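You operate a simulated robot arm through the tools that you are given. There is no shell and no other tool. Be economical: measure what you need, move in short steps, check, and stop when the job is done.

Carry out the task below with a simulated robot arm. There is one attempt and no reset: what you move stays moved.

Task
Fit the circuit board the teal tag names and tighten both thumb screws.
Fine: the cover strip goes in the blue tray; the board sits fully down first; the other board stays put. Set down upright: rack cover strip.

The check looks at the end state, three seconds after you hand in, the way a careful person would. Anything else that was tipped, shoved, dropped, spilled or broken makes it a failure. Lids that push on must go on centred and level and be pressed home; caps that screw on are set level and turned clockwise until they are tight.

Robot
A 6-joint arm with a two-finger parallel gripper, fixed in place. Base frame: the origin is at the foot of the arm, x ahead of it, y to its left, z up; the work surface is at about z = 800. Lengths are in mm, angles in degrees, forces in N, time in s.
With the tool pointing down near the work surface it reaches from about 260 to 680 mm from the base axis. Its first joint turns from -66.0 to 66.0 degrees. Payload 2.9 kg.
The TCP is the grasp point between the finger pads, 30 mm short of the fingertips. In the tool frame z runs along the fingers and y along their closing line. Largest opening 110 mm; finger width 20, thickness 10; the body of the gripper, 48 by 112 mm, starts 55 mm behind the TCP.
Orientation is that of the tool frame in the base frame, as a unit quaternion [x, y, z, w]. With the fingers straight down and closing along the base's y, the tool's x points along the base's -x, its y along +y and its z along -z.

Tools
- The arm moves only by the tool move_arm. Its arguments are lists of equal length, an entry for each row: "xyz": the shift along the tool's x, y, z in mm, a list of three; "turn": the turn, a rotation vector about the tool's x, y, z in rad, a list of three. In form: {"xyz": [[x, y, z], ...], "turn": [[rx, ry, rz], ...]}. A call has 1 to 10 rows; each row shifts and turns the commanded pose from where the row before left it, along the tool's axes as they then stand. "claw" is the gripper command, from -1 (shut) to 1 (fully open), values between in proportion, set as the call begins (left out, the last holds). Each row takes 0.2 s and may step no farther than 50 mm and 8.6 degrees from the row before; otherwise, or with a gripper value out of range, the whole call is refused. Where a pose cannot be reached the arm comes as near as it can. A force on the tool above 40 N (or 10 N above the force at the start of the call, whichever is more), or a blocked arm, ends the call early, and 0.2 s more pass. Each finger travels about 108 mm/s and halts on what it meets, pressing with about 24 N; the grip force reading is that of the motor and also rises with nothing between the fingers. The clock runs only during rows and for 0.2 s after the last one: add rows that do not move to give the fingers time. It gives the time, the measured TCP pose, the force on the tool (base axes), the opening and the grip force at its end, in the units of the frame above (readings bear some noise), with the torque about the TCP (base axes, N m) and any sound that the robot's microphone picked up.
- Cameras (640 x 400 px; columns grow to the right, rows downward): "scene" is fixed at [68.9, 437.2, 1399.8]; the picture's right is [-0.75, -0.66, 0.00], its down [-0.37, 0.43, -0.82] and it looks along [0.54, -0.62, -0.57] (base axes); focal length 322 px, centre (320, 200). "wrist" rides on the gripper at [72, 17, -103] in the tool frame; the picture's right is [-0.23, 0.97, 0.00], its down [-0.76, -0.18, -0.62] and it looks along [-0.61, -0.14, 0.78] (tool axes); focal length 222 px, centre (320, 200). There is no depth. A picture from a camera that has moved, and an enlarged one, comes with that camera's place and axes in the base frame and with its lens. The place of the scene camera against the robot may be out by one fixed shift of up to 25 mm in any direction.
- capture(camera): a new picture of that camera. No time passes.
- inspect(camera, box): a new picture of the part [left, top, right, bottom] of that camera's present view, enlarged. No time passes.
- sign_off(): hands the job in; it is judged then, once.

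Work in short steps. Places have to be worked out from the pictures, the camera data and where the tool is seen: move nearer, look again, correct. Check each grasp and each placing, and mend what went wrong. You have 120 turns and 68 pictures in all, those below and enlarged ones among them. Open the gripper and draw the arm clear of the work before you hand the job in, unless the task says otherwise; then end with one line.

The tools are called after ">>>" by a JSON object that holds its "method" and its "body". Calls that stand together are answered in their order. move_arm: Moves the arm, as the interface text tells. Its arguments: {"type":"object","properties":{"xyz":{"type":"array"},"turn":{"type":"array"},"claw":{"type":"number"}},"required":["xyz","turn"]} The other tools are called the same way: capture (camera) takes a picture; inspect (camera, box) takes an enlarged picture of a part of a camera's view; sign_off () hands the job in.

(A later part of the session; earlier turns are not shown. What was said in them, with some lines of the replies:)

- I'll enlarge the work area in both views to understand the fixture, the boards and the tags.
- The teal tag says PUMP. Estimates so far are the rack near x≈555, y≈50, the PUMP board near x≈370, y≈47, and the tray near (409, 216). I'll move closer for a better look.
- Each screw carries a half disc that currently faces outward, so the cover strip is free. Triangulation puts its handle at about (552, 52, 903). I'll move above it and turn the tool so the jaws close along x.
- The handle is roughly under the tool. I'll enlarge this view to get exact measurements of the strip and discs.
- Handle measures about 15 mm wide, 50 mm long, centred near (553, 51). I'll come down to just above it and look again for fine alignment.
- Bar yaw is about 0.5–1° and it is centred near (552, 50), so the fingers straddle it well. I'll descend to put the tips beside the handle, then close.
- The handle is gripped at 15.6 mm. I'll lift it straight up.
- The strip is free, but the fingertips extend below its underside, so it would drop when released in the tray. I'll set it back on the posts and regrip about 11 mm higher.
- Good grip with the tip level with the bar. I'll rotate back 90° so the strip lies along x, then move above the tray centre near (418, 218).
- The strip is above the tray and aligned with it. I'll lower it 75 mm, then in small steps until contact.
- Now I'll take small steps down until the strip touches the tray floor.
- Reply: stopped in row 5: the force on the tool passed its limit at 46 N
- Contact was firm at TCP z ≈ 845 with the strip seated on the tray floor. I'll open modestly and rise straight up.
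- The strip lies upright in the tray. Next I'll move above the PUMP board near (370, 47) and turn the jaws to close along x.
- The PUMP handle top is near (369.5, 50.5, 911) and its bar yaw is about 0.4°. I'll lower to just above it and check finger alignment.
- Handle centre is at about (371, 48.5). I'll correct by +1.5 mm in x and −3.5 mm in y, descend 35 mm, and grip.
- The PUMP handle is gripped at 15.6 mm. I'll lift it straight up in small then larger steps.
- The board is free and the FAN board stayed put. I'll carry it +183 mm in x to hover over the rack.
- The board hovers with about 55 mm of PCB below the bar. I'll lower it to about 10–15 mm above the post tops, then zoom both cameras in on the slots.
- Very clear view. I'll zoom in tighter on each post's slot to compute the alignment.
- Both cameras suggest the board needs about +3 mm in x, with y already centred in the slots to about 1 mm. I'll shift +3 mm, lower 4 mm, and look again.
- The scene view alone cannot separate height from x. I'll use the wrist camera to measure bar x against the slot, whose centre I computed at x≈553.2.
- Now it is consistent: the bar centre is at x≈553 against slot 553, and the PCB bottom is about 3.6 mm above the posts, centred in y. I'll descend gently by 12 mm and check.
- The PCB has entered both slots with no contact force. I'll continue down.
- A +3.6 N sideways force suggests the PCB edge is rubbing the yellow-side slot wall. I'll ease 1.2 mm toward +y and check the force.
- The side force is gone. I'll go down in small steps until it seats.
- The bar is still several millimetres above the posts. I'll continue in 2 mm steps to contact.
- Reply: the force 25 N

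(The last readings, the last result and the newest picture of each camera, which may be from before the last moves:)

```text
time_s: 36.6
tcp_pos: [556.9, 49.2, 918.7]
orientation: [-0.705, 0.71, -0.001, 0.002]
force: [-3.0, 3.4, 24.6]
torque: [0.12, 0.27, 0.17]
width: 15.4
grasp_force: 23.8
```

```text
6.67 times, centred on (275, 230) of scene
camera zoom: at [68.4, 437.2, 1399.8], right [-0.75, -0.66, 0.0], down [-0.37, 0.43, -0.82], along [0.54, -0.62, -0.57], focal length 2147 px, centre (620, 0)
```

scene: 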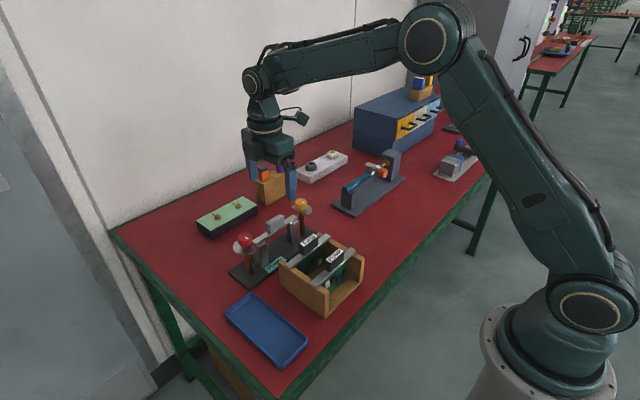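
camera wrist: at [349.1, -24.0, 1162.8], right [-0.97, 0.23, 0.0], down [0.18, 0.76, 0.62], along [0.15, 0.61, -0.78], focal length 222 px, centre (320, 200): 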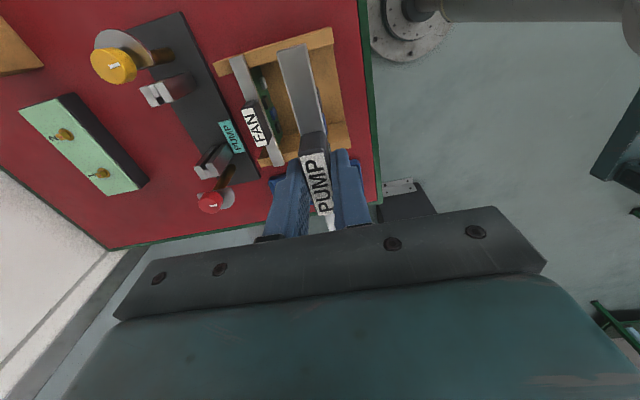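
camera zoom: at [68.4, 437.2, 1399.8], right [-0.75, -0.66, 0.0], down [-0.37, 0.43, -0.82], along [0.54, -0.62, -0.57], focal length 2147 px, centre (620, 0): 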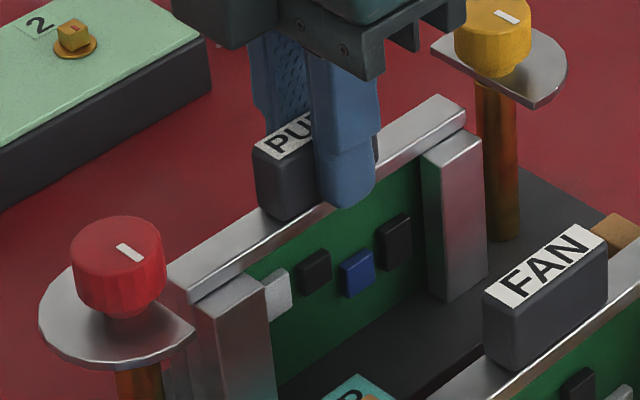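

Contact is at 24.6 N. I'll zoom in to check both bar ends rest on the posts without a gap.

>>> {"method": "inspect", "body": {"camera": "scene", "box": [254, 225, 284, 250]}}

>>> {"method": "inspect", "body": {"camera": "scene", "box": [276, 206, 306, 236]}}

```text
16.00 times, centred on (269, 238) of scene
camera zoom: at [68.4, 437.2, 1399.8], right [-0.75, -0.66, 0.0], down [-0.37, 0.43, -0.82], along [0.54, -0.62, -0.57], focal length 5152 px, centre (1136, -400)
```

zoom: 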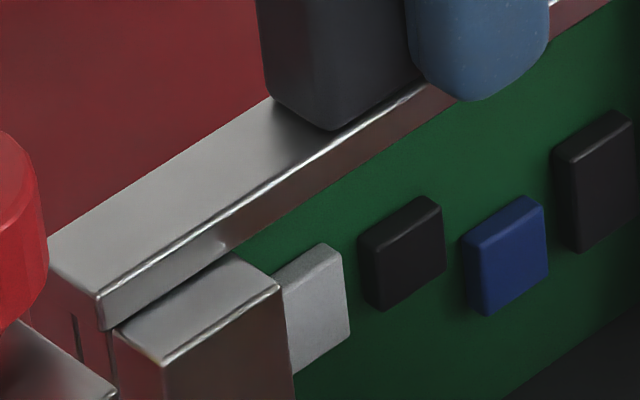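

```text
13.33 times, centred on (291, 221) of scene
camera zoom: at [68.4, 437.2, 1399.8], right [-0.75, -0.66, 0.0], down [-0.37, 0.43, -0.82], along [0.54, -0.62, -0.57], focal length 4294 px, centre (707, -80)
```

zoom: 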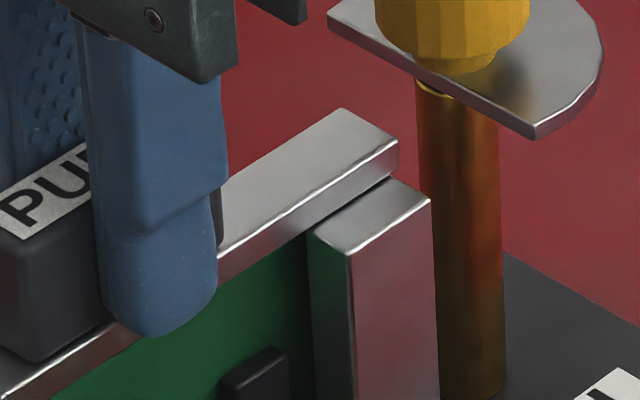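

Both ends look seated. I'll push 2 mm more to see whether anything still gives.

>>> {"method": "move_arm", "body": {"xyz": [[0, 0, 1], [0, 0, 1], [0, 0, 0]], "turn": [[0, 0, 0], [0, 0, 0], [0, 0, 0]]}}

```text
time_s: 37.4
tcp_pos: [555.9, 48.3, 917.8]
orientation: [-0.705, 0.71, -0.003, 0.004]
force: [-2.9, 5.5, 35.4]
torque: [0.15, 0.28, 0.24]
width: 15.8
grasp_force: 24.1
```

It's rigid, so the board is fully down. I'll relieve the push, open slightly, and rise.

>>> {"method": "move_arm", "body": {"xyz": [[0, 0, -2], [0, 0, -2], [0, 0, 0]], "turn": [[0, 0, 0], [0, 0, 0], [0, 0, 0]]}}

>>> {"method": "move_arm", "body": {"xyz": [[0, 0, 0], [0, 0, 0], [0, 0, -15], [0, 0, -30], [0, 0, -40], [0, 0, 0]], "turn": [[0, 0, 0], [0, 0, 0], [0, 0, 0], [0, 0, 0], [0, 0, 0], [0, 0, 0]], "claw": -0.4}}

>>> {"method": "inspect", "body": {"camera": "wrist", "box": [220, 0, 420, 240]}}

>>> {"method": "inspect", "body": {"camera": "scene", "box": [230, 190, 320, 270]}}

```text
time_s: 38.2
tcp_pos: [556.9, 47.3, 917.7]
orientation: [-0.704, 0.71, 0.0, -0.001]
force: [4.3, 2.4, 11.6]
torque: [0.28, -0.43, 0.01]
width: 15.7
grasp_force: 24.0
```

```text
time_s: 39.6
tcp_pos: [554.2, 50.1, 1006.2]
orientation: [-0.705, 0.71, 0.001, 0.0]
force: [-0.5, 0.6, -0.1]
torque: [-0.01, 0.01, 0.02]
width: 32.9
grasp_force: 0.0
```

```text
1.67 times, centred on (320, 120) of wrist
camera zoom: at [535.5, -22.6, 1108.4], right [-0.97, 0.23, 0.0], down [0.18, 0.76, 0.62], along [0.15, 0.61, -0.78], focal length 370 px, centre (320, 333)
```

zoom: 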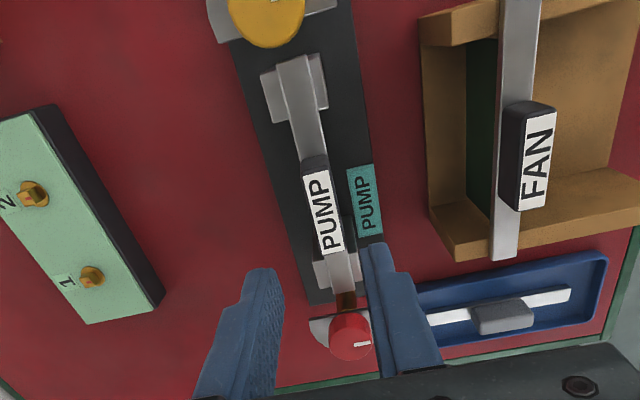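

```text
5.00 times, centred on (275, 230) of scene
camera zoom: at [68.9, 437.2, 1399.8], right [-0.75, -0.66, 0.0], down [-0.37, 0.43, -0.82], along [0.54, -0.62, -0.57], focal length 1610 px, centre (545, 50)
```

zoom: 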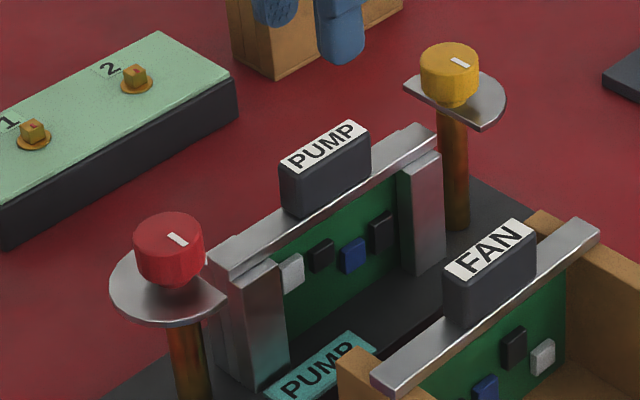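

The board is seated and released. The red knob top is triangulated at about (552, 139, 912), so I'll move above it for a close look.

>>> {"method": "move_arm", "body": {"xyz": [[-30, 0.5, 0], [-30, 0.5, 0], [-29, 1, 20], [0, 0, 0]], "turn": [[0, 0, 0], [0, 0, 0], [0, 0, 0], [0, 0, 0]], "claw": 0}}

>>> {"method": "inspect", "body": {"camera": "wrist", "box": [220, 50, 420, 220]}}

>>> {"method": "inspect", "body": {"camera": "scene", "box": [225, 200, 285, 270]}}

```text
time_s: 40.6
tcp_pos: [554.6, 137.8, 983.9]
orientation: [-0.704, 0.71, -0.001, 0.0]
force: [-0.2, -0.6, 0.3]
torque: [0.01, 0.0, 0.02]
width: 55.1
grasp_force: 0.1
```

```text
2.35 times, centred on (320, 135) of wrist
camera zoom: at [535.8, 65.6, 1086.4], right [-0.97, 0.23, 0.0], down [0.18, 0.76, 0.62], along [0.15, 0.61, -0.78], focal length 523 px, centre (320, 353)
```

zoom: 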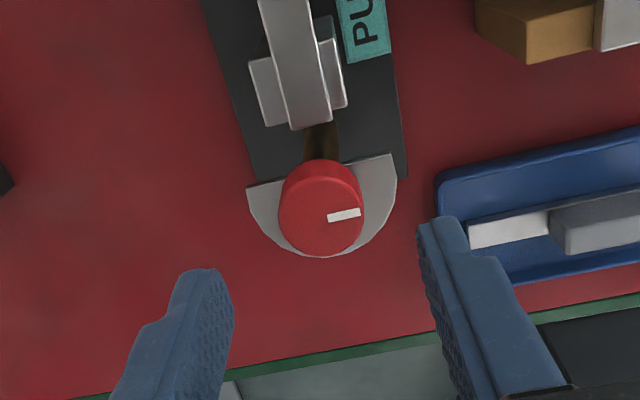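

```text
5.71 times, centred on (255, 235) of scene
camera zoom: at [68.9, 437.2, 1399.8], right [-0.75, -0.66, 0.0], down [-0.37, 0.43, -0.82], along [0.54, -0.62, -0.57], focal length 1840 px, centre (691, 0)
```

zoom: 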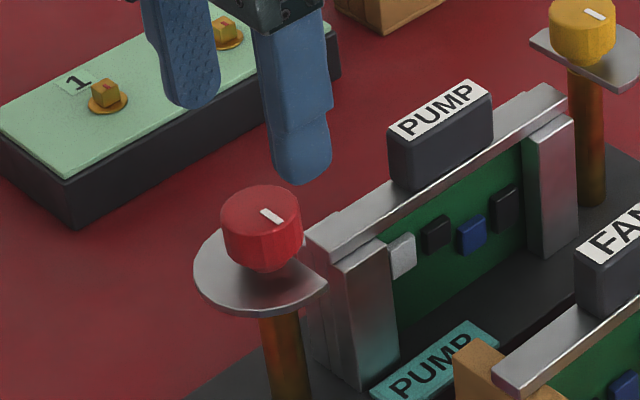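

The knob is about 29 mm across, centred near (553, 138.5), with its disc roughly 8 mm above the bar top. I'll centre over it and descend with tips ending above the disc.

>>> {"method": "move_arm", "body": {"xyz": [[-0.8, 1.2, 15], [0, 0, 15], [0, 0, 8], [0, 0, 4], [0, 0, 0]], "turn": [[0, 0, 0], [0, 0, 0], [0, 0, 0], [0, 0, 0], [0, 0, 0]]}}

>>> {"method": "inspect", "body": {"camera": "scene", "box": [225, 200, 285, 270]}}

>>> {"method": "inspect", "body": {"camera": "wrist", "box": [220, 50, 420, 220]}}

```text
time_s: 41.8
tcp_pos: [553.9, 138.5, 941.8]
orientation: [-0.705, 0.71, -0.001, 0.001]
force: [0.3, -0.3, 0.3]
torque: [0.0, -0.02, -0.03]
width: 55.0
grasp_force: 0.0
```

```text
5.71 times, centred on (255, 235) of scene
camera zoom: at [68.9, 437.2, 1399.8], right [-0.75, -0.66, 0.0], down [-0.37, 0.43, -0.82], along [0.54, -0.62, -0.57], focal length 1840 px, centre (691, 0)
```

zoom: 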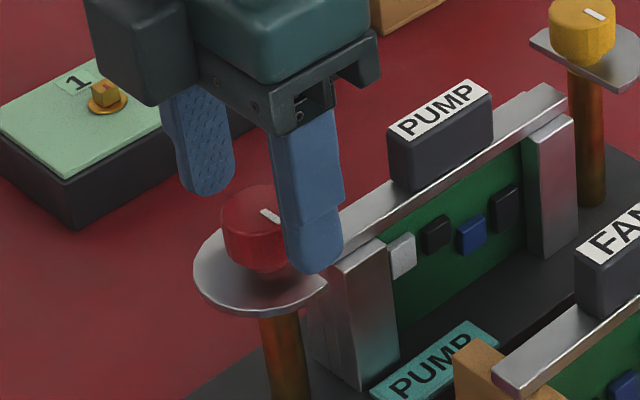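

```text
2.35 times, centred on (320, 135) of wrist
camera zoom: at [534.8, 67.0, 1044.6], right [-0.97, 0.23, 0.0], down [0.18, 0.76, 0.62], along [0.15, 0.61, -0.78], focal length 523 px, centre (320, 353)
```

zoom: 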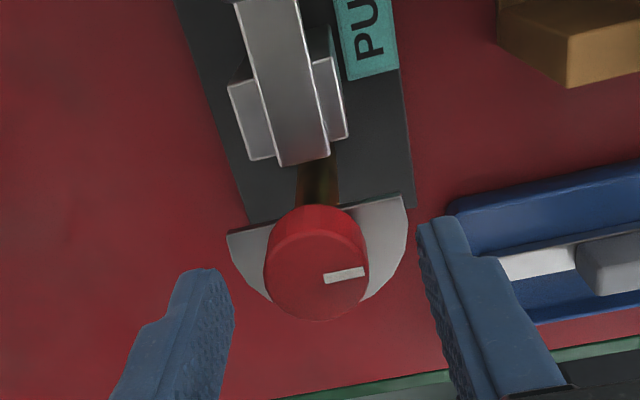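

The knob is centred between the fingers. I'll lower 8 mm more carefully and grip it.

>>> {"method": "move_arm", "body": {"xyz": [[0, 0, 3], [0, 0, 3], [0, 0, 2], [0, 0, 0]], "turn": [[0, 0, 0], [0, 0, 0], [0, 0, 0], [0, 0, 0]]}}

>>> {"method": "move_arm", "body": {"xyz": [[0, 0, 0], [0, 0, 0], [0, 0, 0]], "turn": [[0, 0, 0], [0, 0, 0], [0, 0, 0]], "claw": -1}}

>>> {"method": "inspect", "body": {"camera": "scene", "box": [225, 200, 285, 270]}}

```text
time_s: 42.8
tcp_pos: [553.2, 138.2, 933.3]
orientation: [-0.704, 0.71, 0.0, -0.001]
force: [1.2, 0.3, -0.8]
torque: [0.0, 0.03, 0.0]
width: 55.3
grasp_force: 0.1
```

```text
time_s: 43.6
tcp_pos: [553.9, 137.8, 933.9]
orientation: [-0.704, 0.71, -0.001, 0.002]
force: [16.8, -0.3, -6.9]
torque: [0.23, -0.1, -0.03]
width: 29.6
grasp_force: 44.5
```

```text
5.71 times, centred on (255, 235) of scene
camera zoom: at [69.4, 437.2, 1399.7], right [-0.75, -0.66, 0.0], down [-0.37, 0.43, -0.82], along [0.54, -0.62, -0.57], focal length 1840 px, centre (691, 0)
```

zoom: 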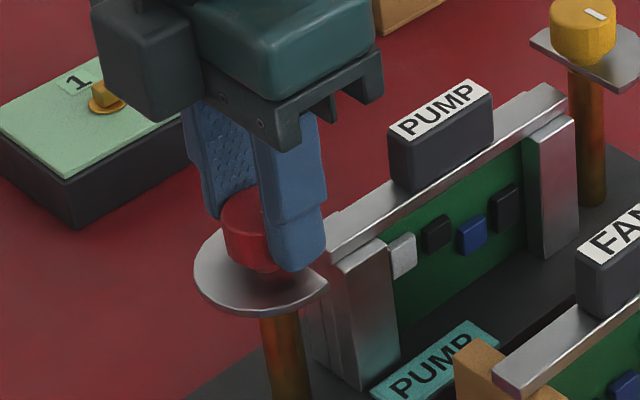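

Gripped at 29.6 mm with a +17 N side force, so I'm off centre. I'll shift +1 mm in x to relieve it before turning.

>>> {"method": "move_arm", "body": {"xyz": [[0, -1, 0], [0, 0, 0]], "turn": [[0, 0, 0], [0, 0, 0]]}}

```text
time_s: 44.2
tcp_pos: [554.7, 138.1, 932.9]
orientation: [-0.705, 0.71, 0.0, 0.0]
force: [14.7, -0.5, -6.9]
torque: [0.59, -0.02, -0.07]
width: 29.6
grasp_force: 45.7
```

>>> {"method": "move_arm", "body": {"xyz": [[0, -1, 0], [0, 0, 0]], "turn": [[0, 0, 0], [0, 0, 0]]}}

```text
time_s: 44.8
tcp_pos: [553.8, 138.2, 933.5]
orientation: [-0.705, 0.709, 0.001, -0.001]
force: [-1.3, -0.6, 0.1]
torque: [0.07, -0.3, -0.08]
width: 29.5
grasp_force: 45.5
```

The side load is relieved. I'll turn clockwise (positive about tool z) by 40° and watch the torque and sound.

>>> {"method": "move_arm", "body": {"xyz": [[0, 0, 0], [0, 0, 0], [0, 0, 0], [0, 0, 0], [0, 0, 0]], "turn": [[0, 0, 0.14], [0, 0, 0.14], [0, 0, 0.14], [0, 0, 0.14], [0, 0, 0.14]]}}

>>> {"method": "inspect", "body": {"camera": "scene", "box": [225, 200, 285, 270]}}

```text
time_s: 46.0
tcp_pos: [554.1, 136.9, 934.4]
orientation: [-0.417, 0.909, 0.0, 0.0]
force: [-22.3, -3.3, 11.7]
torque: [0.16, -0.01, 0.03]
width: 29.3
grasp_force: 44.7
```

```text
5.71 times, centred on (255, 235) of scene
camera zoom: at [68.1, 437.0, 1399.9], right [-0.75, -0.66, 0.0], down [-0.37, 0.43, -0.82], along [0.54, -0.62, -0.57], focal length 1840 px, centre (691, 0)
```

zoom: 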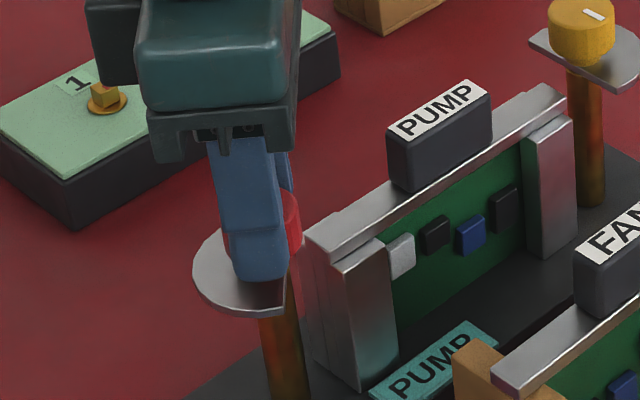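

The disc is turning clockwise with the knob, with a −22 N side force from an off-centre grip. I'll correct 1 mm toward −x and recheck.

>>> {"method": "move_arm", "body": {"xyz": [[0.65, 0.76, 0], [0, 0, 0]], "turn": [[0, 0, 0], [0, 0, 0]]}}

```text
time_s: 46.6
tcp_pos: [553.6, 138.6, 933.1]
orientation: [-0.419, 0.908, 0.0, 0.001]
force: [-9.0, 2.3, 10.5]
torque: [-0.53, 1.23, 0.02]
width: 29.7
grasp_force: 45.3
```

>>> {"method": "move_arm", "body": {"xyz": [[0.3, 0.3, 0], [0, 0, 0], [0, 0, 0], [0, 0, 0], [0, 0, 0], [0, 0, 0]], "turn": [[0, 0, 0.14], [0, 0, 0.14], [0, 0, 0.14], [0, 0, 0.14], [0, 0, 0.14], [0, 0, 0]]}}

>>> {"method": "inspect", "body": {"camera": "scene", "box": [225, 200, 285, 270]}}

```text
time_s: 48.0
tcp_pos: [553.6, 138.9, 934.4]
orientation: [-0.083, 0.997, 0.001, 0.002]
force: [-3.0, 15.8, 4.7]
torque: [0.04, 0.62, 0.05]
width: 29.9
grasp_force: 44.9
```

```text
5.71 times, centred on (255, 235) of scene
camera zoom: at [68.7, 437.6, 1399.7], right [-0.75, -0.66, 0.0], down [-0.37, 0.43, -0.82], along [0.54, -0.62, -0.57], focal length 1840 px, centre (691, 0)
```

zoom: 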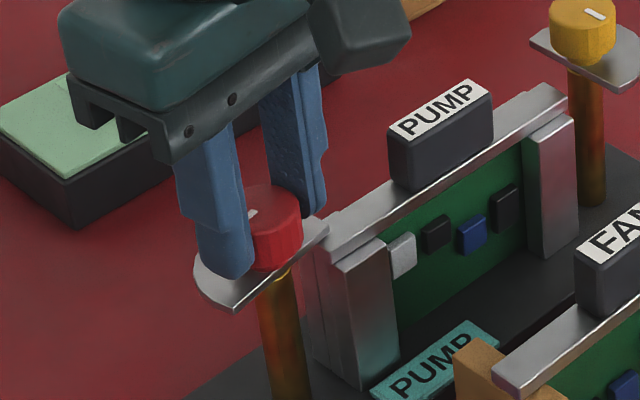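

The disc has swung 80° and its edge now nears the bar. I'll keep turning clockwise, with a small +y easing.

>>> {"method": "move_arm", "body": {"xyz": [[0, 0.8, 0], [0, 0, 0], [0, 0, 0], [0, 0, 0], [0, 0, 0], [0, 0, 0]], "turn": [[0, 0, 0], [0, 0, 0.14], [0, 0, 0.14], [0, 0, 0.14], [0, 0, 0.14], [0, 0, 0.14]]}}

>>> {"method": "inspect", "body": {"camera": "scene", "box": [225, 200, 285, 270]}}

```text
time_s: 49.4
tcp_pos: [554.5, 139.5, 933.0]
orientation: [0.265, 0.964, 0.002, 0.002]
force: [-3.2, 18.1, 9.2]
torque: [-0.23, -0.43, 0.01]
width: 29.5
grasp_force: 44.2
```

```text
5.71 times, centred on (255, 235) of scene
camera zoom: at [68.6, 437.6, 1399.6], right [-0.75, -0.66, 0.0], down [-0.37, 0.43, -0.82], along [0.54, -0.62, -0.57], focal length 1840 px, centre (691, 0)
```

zoom: 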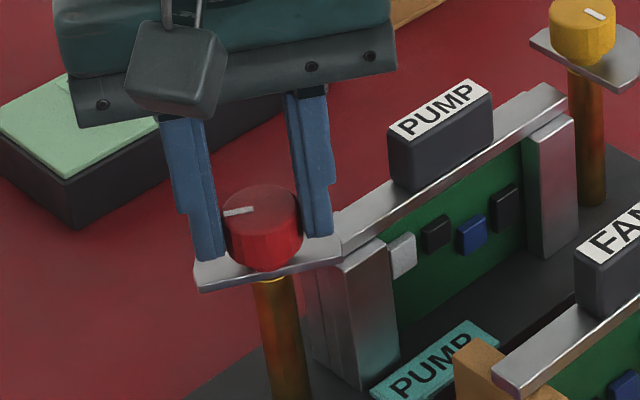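

The disc is now sweeping over the bar end. I'll continue another 40°.

>>> {"method": "move_arm", "body": {"xyz": [[0, 0.5, 0], [0, 0, 0], [0, 0, 0], [0, 0, 0], [0, 0, 0], [0, 0, 0]], "turn": [[0, 0, 0], [0, 0, 0.14], [0, 0, 0.14], [0, 0, 0.14], [0, 0, 0.14], [0, 0, 0.14]]}}

>>> {"method": "inspect", "body": {"camera": "scene", "box": [225, 200, 285, 270]}}

```text
time_s: 50.8
tcp_pos: [554.2, 139.6, 935.4]
orientation: [0.58, 0.815, 0.002, 0.002]
force: [4.9, 19.0, 10.4]
torque: [-0.37, -0.23, 0.02]
width: 29.4
grasp_force: 44.5
```

```text
5.71 times, centred on (255, 235) of scene
camera zoom: at [68.8, 437.6, 1399.6], right [-0.75, -0.66, 0.0], down [-0.37, 0.43, -0.82], along [0.54, -0.62, -0.57], focal length 1840 px, centre (691, 0)
```

zoom: 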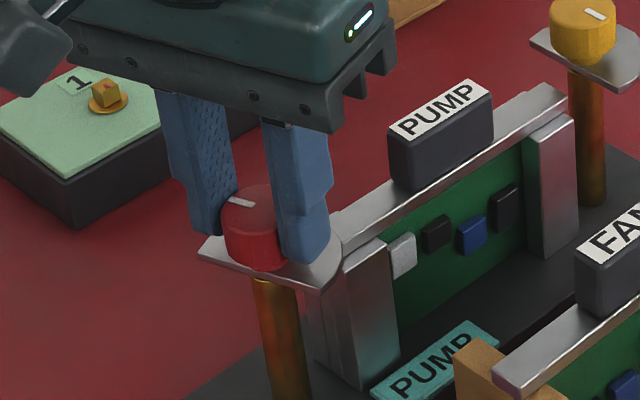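

About 160° turned with no stop torque yet. I'll continue in smaller increments, easing +y.

>>> {"method": "move_arm", "body": {"xyz": [[0.9, 0.3, 0], [0, 0, 0], [0, 0, 0], [0, 0, 0]], "turn": [[0, 0, 0], [0, 0, 0.14], [0, 0, 0.14], [0, 0, 0.14]]}}

```text
time_s: 51.8
tcp_pos: [554.1, 138.9, 933.8]
orientation: [0.738, 0.675, 0.002, 0.002]
force: [15.6, 7.2, 3.5]
torque: [0.15, -0.06, 0.36]
width: 29.7
grasp_force: 45.1
```

Torque about z has risen to 0.36 N m, so it may be tightening. I'll turn a bit further.

>>> {"method": "move_arm", "body": {"xyz": [[0, 0.6, 0], [0, 0, 0], [0, 0, 0]], "turn": [[0, 0, 0.1], [0, 0, 0.1], [0, 0, 0]]}}

>>> {"method": "inspect", "body": {"camera": "scene", "box": [225, 200, 285, 270]}}

```text
time_s: 52.6
tcp_pos: [555.4, 139.8, 933.6]
orientation: [0.801, 0.599, -0.001, 0.0]
force: [9.5, -1.9, 5.9]
torque: [-0.13, -0.15, 0.69]
width: 29.7
grasp_force: 45.1
```

```text
5.71 times, centred on (255, 235) of scene
camera zoom: at [69.0, 437.1, 1399.8], right [-0.75, -0.66, 0.0], down [-0.37, 0.43, -0.82], along [0.54, -0.62, -0.57], focal length 1840 px, centre (691, 0)
```

zoom: 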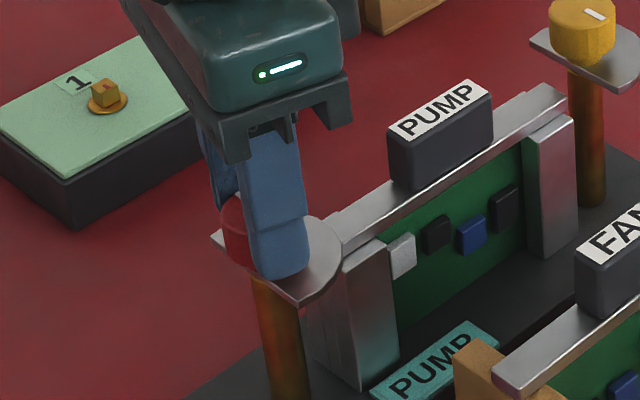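

Torque is 0.69 N m and climbing, with the disc over the bar. I'll give a bit more to find the stop.

>>> {"method": "move_arm", "body": {"xyz": [[0, 0, 0], [0, 0, 0], [0, 0, 0]], "turn": [[0, 0, 0.1], [0, 0, 0.1], [0, 0, 0]]}}

```text
time_s: 53.4
tcp_pos: [555.2, 140.3, 933.9]
orientation: [0.857, 0.515, 0.0, 0.0]
force: [11.6, -0.6, -0.4]
torque: [0.05, 0.04, 0.32]
width: 29.3
grasp_force: 44.9
```

Torque dropped, so the fingers probably slipped. I'll release, rise, and read the knob marker.

>>> {"method": "move_arm", "body": {"xyz": [[0, 0, 0], [0, 0, 0], [0, 0, -20], [0, 0, -30], [0, 0, 0]], "turn": [[0, 0, 0], [0, 0, 0], [0, 0, 0], [0, 0, 0], [0, 0, 0]], "claw": 0}}

>>> {"method": "inspect", "body": {"camera": "scene", "box": [225, 200, 285, 270]}}

```text
time_s: 54.6
tcp_pos: [554.2, 139.3, 983.2]
orientation: [0.857, 0.516, 0.0, -0.001]
force: [0.1, 0.3, 0.3]
torque: [-0.03, -0.03, -0.01]
width: 55.1
grasp_force: 0.0
```

```text
5.71 times, centred on (255, 235) of scene
camera zoom: at [68.9, 437.2, 1399.8], right [-0.75, -0.66, 0.0], down [-0.37, 0.43, -0.82], along [0.54, -0.62, -0.57], focal length 1840 px, centre (691, 0)
```

zoom: 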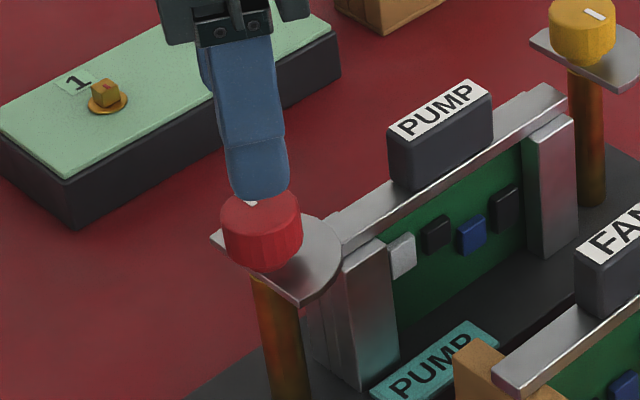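

The disc has turned a half circle and lies squarely over the bar end, which looks like a stop at 180°. I'll regrip once and turn again to confirm it's tight.

>>> {"method": "move_arm", "body": {"xyz": [[0, 0, 30], [0, 0, 20], [0, 0, 0]], "turn": [[0, 0, 0], [0, 0, 0], [0, 0, 0]]}}

>>> {"method": "move_arm", "body": {"xyz": [[0, 0, 0], [0, 0, 0], [0, 0, 0]], "turn": [[0, 0, 0], [0, 0, 0], [0, 0, 0]], "claw": -1}}

>>> {"method": "move_arm", "body": {"xyz": [[0, 0, 0], [0, 0, 0], [0, 0, 0]], "turn": [[0, 0, 0.08], [0, 0, 0.08], [0, 0, 0]]}}

>>> {"method": "move_arm", "body": {"xyz": [[0, 0, 0], [0, 0, 0]], "turn": [[0, 0, 0.08], [0, 0, 0]]}}

```text
time_s: 55.4
tcp_pos: [556.3, 140.7, 933.6]
orientation: [0.856, 0.517, 0.0, 0.001]
force: [0.6, -0.4, 0.0]
torque: [-0.01, -0.02, 0.01]
width: 55.1
grasp_force: 0.0
```

```text
time_s: 56.2
tcp_pos: [556.0, 141.1, 933.6]
orientation: [0.856, 0.517, 0.001, 0.0]
force: [7.0, -1.7, -3.7]
torque: [0.32, 0.02, 0.02]
width: 29.6
grasp_force: 45.6
```

```text
time_s: 57.0
tcp_pos: [556.6, 141.1, 934.6]
orientation: [0.895, 0.446, 0.002, 0.001]
force: [9.9, -2.2, 0.4]
torque: [0.23, -0.3, 0.78]
width: 29.3
grasp_force: 45.1
```

```text
time_s: 57.6
tcp_pos: [557.7, 139.8, 934.0]
orientation: [0.913, 0.408, 0.002, 0.0]
force: [16.8, -2.5, 0.0]
torque: [0.08, -0.12, 0.54]
width: 29.3
grasp_force: 45.3
```

Torque reached 0.78 N m immediately and then slipped, so the red screw is tight. I'll release, rise, and unwind the wrist.

>>> {"method": "move_arm", "body": {"xyz": [[0, 0, 0], [0, 0, 0], [0, 0, -20], [0, 0, -40], [0, 0, 0]], "turn": [[0, 0, 0], [0, 0, 0], [0, 0, 0], [0, 0, 0], [0, 0, 0]], "claw": 0}}

>>> {"method": "move_arm", "body": {"xyz": [[0, 0, 0], [0, 0, 0], [0, 0, 0], [0, 0, 0], [0, 0, 0], [0, 0, 0], [0, 0, 0], [0, 0, 0], [0, 0, 0], [0, 0, 0]], "turn": [[0, 0, -0.149], [0, 0, -0.149], [0, 0, -0.149], [0, 0, -0.149], [0, 0, -0.149], [0, 0, -0.149], [0, 0, -0.149], [0, 0, -0.149], [0, 0, -0.149], [0, 0, -0.149]]}}

>>> {"method": "move_arm", "body": {"xyz": [[0, 0, 0], [0, 0, 0], [0, 0, 0], [0, 0, 0], [0, 0, 0], [0, 0, 0], [0, 0, 0], [0, 0, 0], [0, 0, 0], [0, 0, 0]], "turn": [[0, 0, -0.149], [0, 0, -0.149], [0, 0, -0.149], [0, 0, -0.149], [0, 0, -0.149], [0, 0, -0.149], [0, 0, -0.149], [0, 0, -0.149], [0, 0, -0.149], [0, 0, -0.149]]}}

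>>> {"method": "move_arm", "body": {"xyz": [[0, 0, 0], [0, 0, 0], [0, 0, 0], [0, 0, 0], [0, 0, 0], [0, 0, 0]], "turn": [[0, 0, -0.149], [0, 0, -0.149], [0, 0, -0.149], [0, 0, -0.149], [0, 0, -0.149], [0, 0, 0]]}}

```text
time_s: 58.8
tcp_pos: [555.9, 139.3, 993.9]
orientation: [0.912, 0.411, 0.001, -0.001]
force: [-0.9, -0.1, -0.1]
torque: [0.0, -0.01, 0.05]
width: 55.0
grasp_force: 0.1
```

```text
time_s: 61.0
tcp_pos: [554.7, 140.8, 993.2]
orientation: [0.391, 0.92, 0.001, 0.0]
force: [0.2, -0.6, -0.3]
torque: [-0.02, -0.03, 0.0]
width: 55.2
grasp_force: 0.0
```

```text
time_s: 63.2
tcp_pos: [554.7, 140.5, 992.9]
orientation: [-0.338, 0.941, 0.0, 0.0]
force: [0.6, 0.5, -0.1]
torque: [-0.02, -0.02, -0.03]
width: 55.0
grasp_force: 0.0
```

```text
time_s: 64.6
tcp_pos: [553.6, 139.4, 993.7]
orientation: [-0.657, 0.754, -0.001, 0.001]
force: [-0.5, 0.3, 1.0]
torque: [0.02, 0.0, -0.02]
width: 55.3
grasp_force: 0.0
```

The wrist is at −82°. I'll travel −178.5 mm in y to hover over the yellow knob and look.

>>> {"method": "move_arm", "body": {"xyz": [[44.2, -6.15, 0], [44.2, -6.15, 0], [44.2, -6.15, 0], [44.2, -6.15, 10], [0, 0, 0]], "turn": [[0, 0, 0], [0, 0, 0], [0, 0, 0], [0, 0, 0], [0, 0, 0]]}}

>>> {"method": "inspect", "body": {"camera": "wrist", "box": [220, 50, 420, 220]}}

```text
time_s: 65.8
tcp_pos: [554.2, -39.2, 983.0]
orientation: [-0.656, 0.755, -0.001, 0.001]
force: [1.1, -0.3, -0.1]
torque: [0.01, 0.03, 0.03]
width: 55.0
grasp_force: 0.1
```

```text
2.35 times, centred on (320, 135) of wrist
camera zoom: at [525.5, -109.4, 1085.3], right [-0.93, 0.36, 0.0], down [0.28, 0.73, 0.62], along [0.23, 0.58, -0.78], focal length 523 px, centre (320, 353)
```

zoom: 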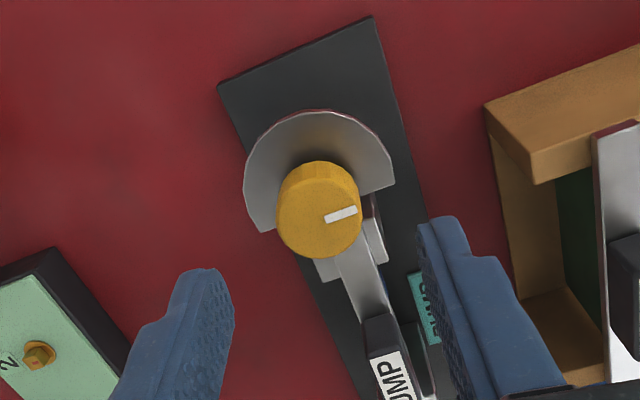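

The yellow knob is at about (555, −38). I'll centre with a small offset as learned on the red one, descend to the same height (933), and grip.

>>> {"method": "move_arm", "body": {"xyz": [[-1.3, -0.7, 15], [0, 0, 15], [0, 0, 10], [0, 0, 5], [0, 0, 4.5], [0, 0, 0]], "turn": [[0, 0, 0], [0, 0, 0], [0, 0, 0], [0, 0, 0], [0, 0, 0], [0, 0, 0]]}}

>>> {"method": "inspect", "body": {"camera": "wrist", "box": [220, 50, 420, 220]}}

>>> {"method": "move_arm", "body": {"xyz": [[0, 0, 0], [0, 0, 0], [0, 0, 0]], "turn": [[0, 0, 0], [0, 0, 0], [0, 0, 0]], "claw": -1}}

```text
time_s: 67.2
tcp_pos: [556.0, -37.6, 933.0]
orientation: [-0.656, 0.755, -0.002, 0.0]
force: [-0.2, 0.1, 0.0]
torque: [0.04, 0.0, 0.02]
width: 54.9
grasp_force: 0.0
```

```text
2.35 times, centred on (320, 135) of wrist
camera zoom: at [527.2, -107.2, 1036.2], right [-0.93, 0.36, 0.0], down [0.28, 0.73, 0.62], along [0.23, 0.58, -0.78], focal length 523 px, centre (320, 353)
```

zoom: 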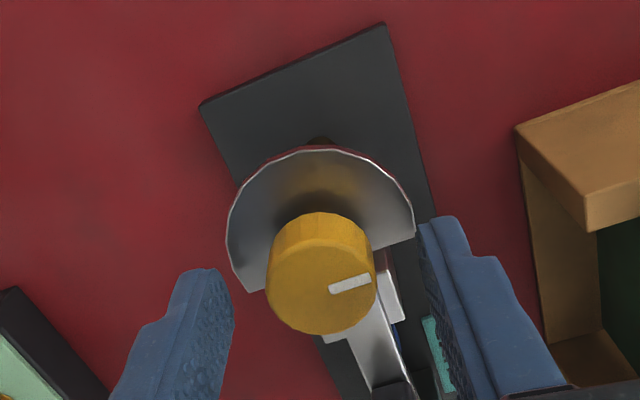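

```text
time_s: 68.0
tcp_pos: [555.4, -37.7, 932.3]
orientation: [-0.656, 0.755, 0.0, 0.0]
force: [-6.2, 1.0, 1.4]
torque: [0.01, 0.18, -0.06]
width: 29.4
grasp_force: 44.9
```

The grip is centred with little side force. I'll turn clockwise about 40°, then check.

>>> {"method": "move_arm", "body": {"xyz": [[0, 0.5, 0], [0, 0, 0], [0, 0, 0], [0, 0, 0], [0, 0, 0]], "turn": [[0, 0, 0.14], [0, 0, 0.14], [0, 0, 0.14], [0, 0, 0.14], [0, 0, 0.14]]}}

>>> {"method": "move_arm", "body": {"xyz": [[0, 0, 0], [0, 0, 0], [0, 0, 0], [0, 0, 0], [0, 0, 0]], "turn": [[0, 0, 0.14], [0, 0, 0.14], [0, 0, 0.14], [0, 0, 0.14], [0, 0, 0.14]]}}

```text
time_s: 69.2
tcp_pos: [555.9, -38.8, 932.8]
orientation: [-0.356, 0.935, -0.001, 0.001]
force: [8.5, -9.8, -8.7]
torque: [-0.66, 0.36, -0.02]
width: 29.3
grasp_force: 45.8
```

```text
time_s: 70.4
tcp_pos: [556.0, -38.9, 933.8]
orientation: [-0.011, 1.0, -0.001, 0.002]
force: [18.0, -24.4, -16.5]
torque: [-0.48, 0.03, 0.03]
width: 29.3
grasp_force: 45.3
```

Side force has built up (18, −24, −16 N). I'll ease −1.3 mm in y, +0.7 mm in x, and 0.7 mm down, then check.

>>> {"method": "move_arm", "body": {"xyz": [[-0.7, -1.3, 0.7], [0, 0, 0]], "turn": [[0, 0, 0], [0, 0, 0]]}}

>>> {"method": "inspect", "body": {"camera": "scene", "box": [270, 180, 330, 250]}}

```text
time_s: 71.0
tcp_pos: [556.4, -38.4, 934.2]
orientation: [-0.014, 1.0, 0.0, 0.001]
force: [8.4, -19.7, -11.3]
torque: [-0.5, -1.14, 0.03]
width: 29.2
grasp_force: 45.0
```

```text
5.71 times, centred on (300, 215) of scene
camera zoom: at [69.2, 436.6, 1399.9], right [-0.75, -0.66, 0.0], down [-0.37, 0.43, -0.82], along [0.54, -0.62, -0.57], focal length 1840 px, centre (434, 114)
```

zoom: 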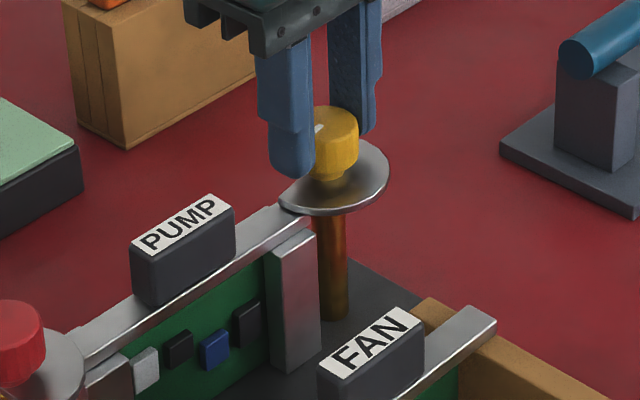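

Turning well, with the disc edge now over the bar. I'll ease −1 mm more in y and continue.

>>> {"method": "move_arm", "body": {"xyz": [[-0.3, -1.0, 0.5], [0, 0, 0], [0, 0, 0], [0, 0, 0], [0, 0, 0], [0, 0, 0]], "turn": [[0, 0, 0], [0, 0, 0.14], [0, 0, 0.14], [0, 0, 0.14], [0, 0, 0.14], [0, 0, 0.14]]}}

>>> {"method": "move_arm", "body": {"xyz": [[0, 0, 0], [0, 0, 0], [0, 0, 0], [0, 0, 0]], "turn": [[0, 0, 0.14], [0, 0, 0.14], [0, 0, 0.14], [0, 0, 0.14]]}}

```text
time_s: 72.4
tcp_pos: [555.6, -39.6, 933.6]
orientation: [0.331, 0.944, 0.001, 0.001]
force: [5.3, -15.5, 8.8]
torque: [0.03, 0.58, -0.02]
width: 29.1
grasp_force: 45.0
```

```text
time_s: 73.4
tcp_pos: [555.6, -40.7, 933.5]
orientation: [0.579, 0.816, 0.001, 0.001]
force: [-10.1, -17.1, 22.8]
torque: [-0.54, 0.19, 0.04]
width: 29.3
grasp_force: 44.9
```

Vertical load is +23 N, so I'll back up 1.2 mm, ease sideways, and continue with 24° more.

>>> {"method": "move_arm", "body": {"xyz": [[-0.6, -0.7, -1.2], [0, 0, 0], [0, 0, 0], [0, 0, 0], [0, 0, 0]], "turn": [[0, 0, 0], [0, 0, 0.14], [0, 0, 0.14], [0, 0, 0.14], [0, 0, 0]]}}

>>> {"method": "move_arm", "body": {"xyz": [[0, 0, 0], [0, 0, 0], [0, 0, 0]], "turn": [[0, 0, 0.1], [0, 0, 0.1], [0, 0, 0]]}}

```text
time_s: 74.6
tcp_pos: [555.8, -40.4, 933.3]
orientation: [0.735, 0.678, 0.001, -0.001]
force: [-9.5, -14.7, 10.7]
torque: [-0.32, 0.21, 0.0]
width: 29.2
grasp_force: 45.1
```

```text
time_s: 75.4
tcp_pos: [554.9, -38.9, 933.9]
orientation: [0.797, 0.604, 0.0, -0.001]
force: [-8.1, -2.5, 0.6]
torque: [0.16, 0.11, 0.7]
width: 29.3
grasp_force: 45.0
```

Torque is now 0.7 N m, the same stop as on red. I'll give a final push to confirm it's tight.

>>> {"method": "move_arm", "body": {"xyz": [[0, 0, 0], [0, 0, 0], [0, 0, 0]], "turn": [[0, 0, 0.06], [0, 0, 0.06], [0, 0, 0]]}}

>>> {"method": "move_arm", "body": {"xyz": [[0, 0, 0], [0, 0, 0], [0, 0, -20], [0, 0, -40], [0, 0, -40]], "turn": [[0, 0, 0], [0, 0, 0], [0, 0, 0], [0, 0, 0], [0, 0, 0]], "claw": 0}}

>>> {"method": "inspect", "body": {"camera": "scene", "box": [230, 180, 330, 270]}}

```text
time_s: 76.2
tcp_pos: [554.8, -40.5, 932.3]
orientation: [0.833, 0.553, 0.0, -0.001]
force: [-20.1, 3.2, 6.4]
torque: [0.34, -0.11, 0.44]
width: 29.4
grasp_force: 44.9
```

```text
time_s: 77.4
tcp_pos: [556.1, -41.5, 1033.8]
orientation: [0.833, 0.553, 0.001, -0.001]
force: [0.4, -0.5, -0.1]
torque: [-0.02, -0.01, -0.01]
width: 55.0
grasp_force: 0.2
```

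```text
4.44 times, centred on (280, 225) of scene
camera zoom: at [68.9, 437.2, 1399.8], right [-0.75, -0.66, 0.0], down [-0.37, 0.43, -0.82], along [0.54, -0.62, -0.57], focal length 1431 px, centre (498, 89)
```

zoom: 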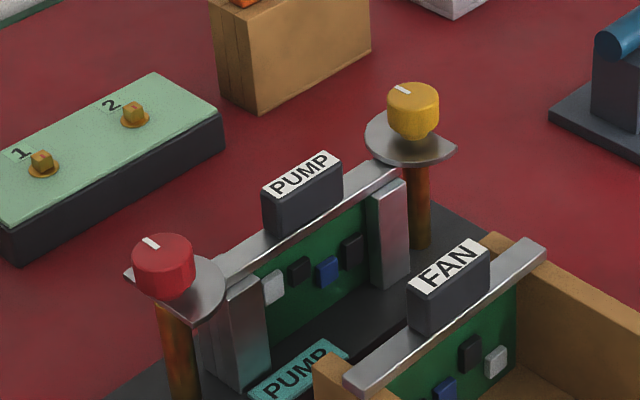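

Both markers have turned a half turn and both discs cover the bar ends. I'll draw the arm clear and take a final look.

>>> {"method": "move_arm", "body": {"xyz": [[0, 0, -45], [0, 0, -45], [0, 0, -45], [0, -45, 0], [0, -45, 0], [0, -45, 0]], "turn": [[0, 0, 0], [0, 0, 0], [0, 0, 0], [0, 0, 0], [0, 0, 0], [0, 0, 0]], "claw": 0.5}}

>>> {"method": "capture", "body": {"camera": "scene"}}

>>> {"method": "inspect", "body": {"camera": "scene", "box": [230, 215, 290, 260]}}

>>> {"method": "inspect", "body": {"camera": "scene", "box": [275, 190, 325, 230]}}

```text
time_s: 78.8
tcp_pos: [432.5, 13.7, 1165.6]
orientation: [0.833, 0.554, 0.001, 0.001]
force: [0.3, -0.2, -0.1]
torque: [0.03, -0.03, 0.0]
width: 82.3
grasp_force: 0.0
```

```text
9 pictures are left
```

scene: 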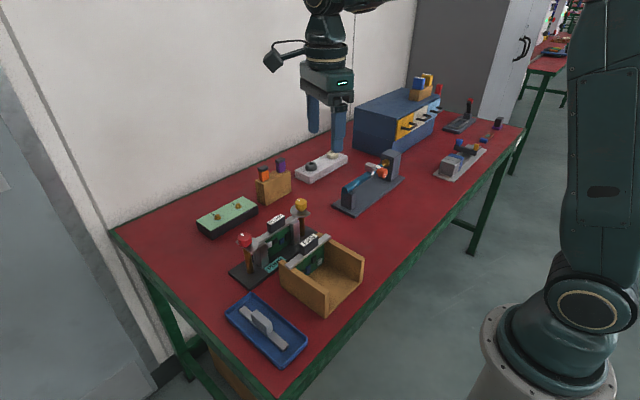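

```text
8.89 times, centred on (260, 238) of scene
camera zoom: at [68.9, 437.2, 1399.8], right [-0.75, -0.66, 0.0], down [-0.37, 0.43, -0.82], along [0.54, -0.62, -0.57], focal length 2862 px, centre (853, -133)
```

zoom: 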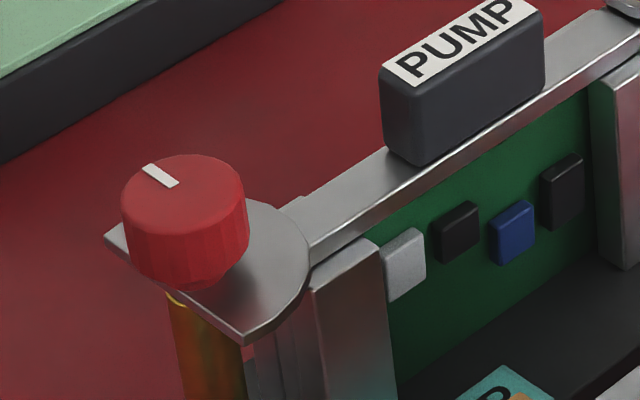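

```text
10.00 times, centred on (300, 210) of scene
camera zoom: at [68.9, 437.2, 1399.8], right [-0.75, -0.66, 0.0], down [-0.37, 0.43, -0.82], along [0.54, -0.62, -0.57], focal length 3220 px, centre (520, 100)
```

zoom: 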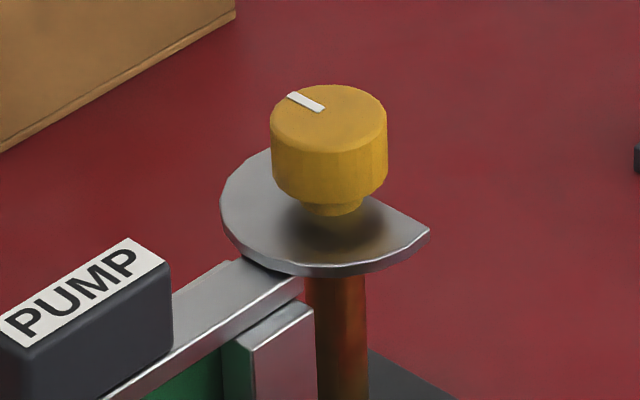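

Everything checks out: the PUMP board is seated, both discs clamp it, the strip is upright in the tray, and FAN is untouched. I'm handing in.

>>> {"method": "sign_off", "body": {}}

```text
The job is handed in.
```

The PUMP board is fully seated in the rack, both thumb screws are turned clockwise to their stops, the cover strip is upright in the blue tray, and the FAN board stayed put.
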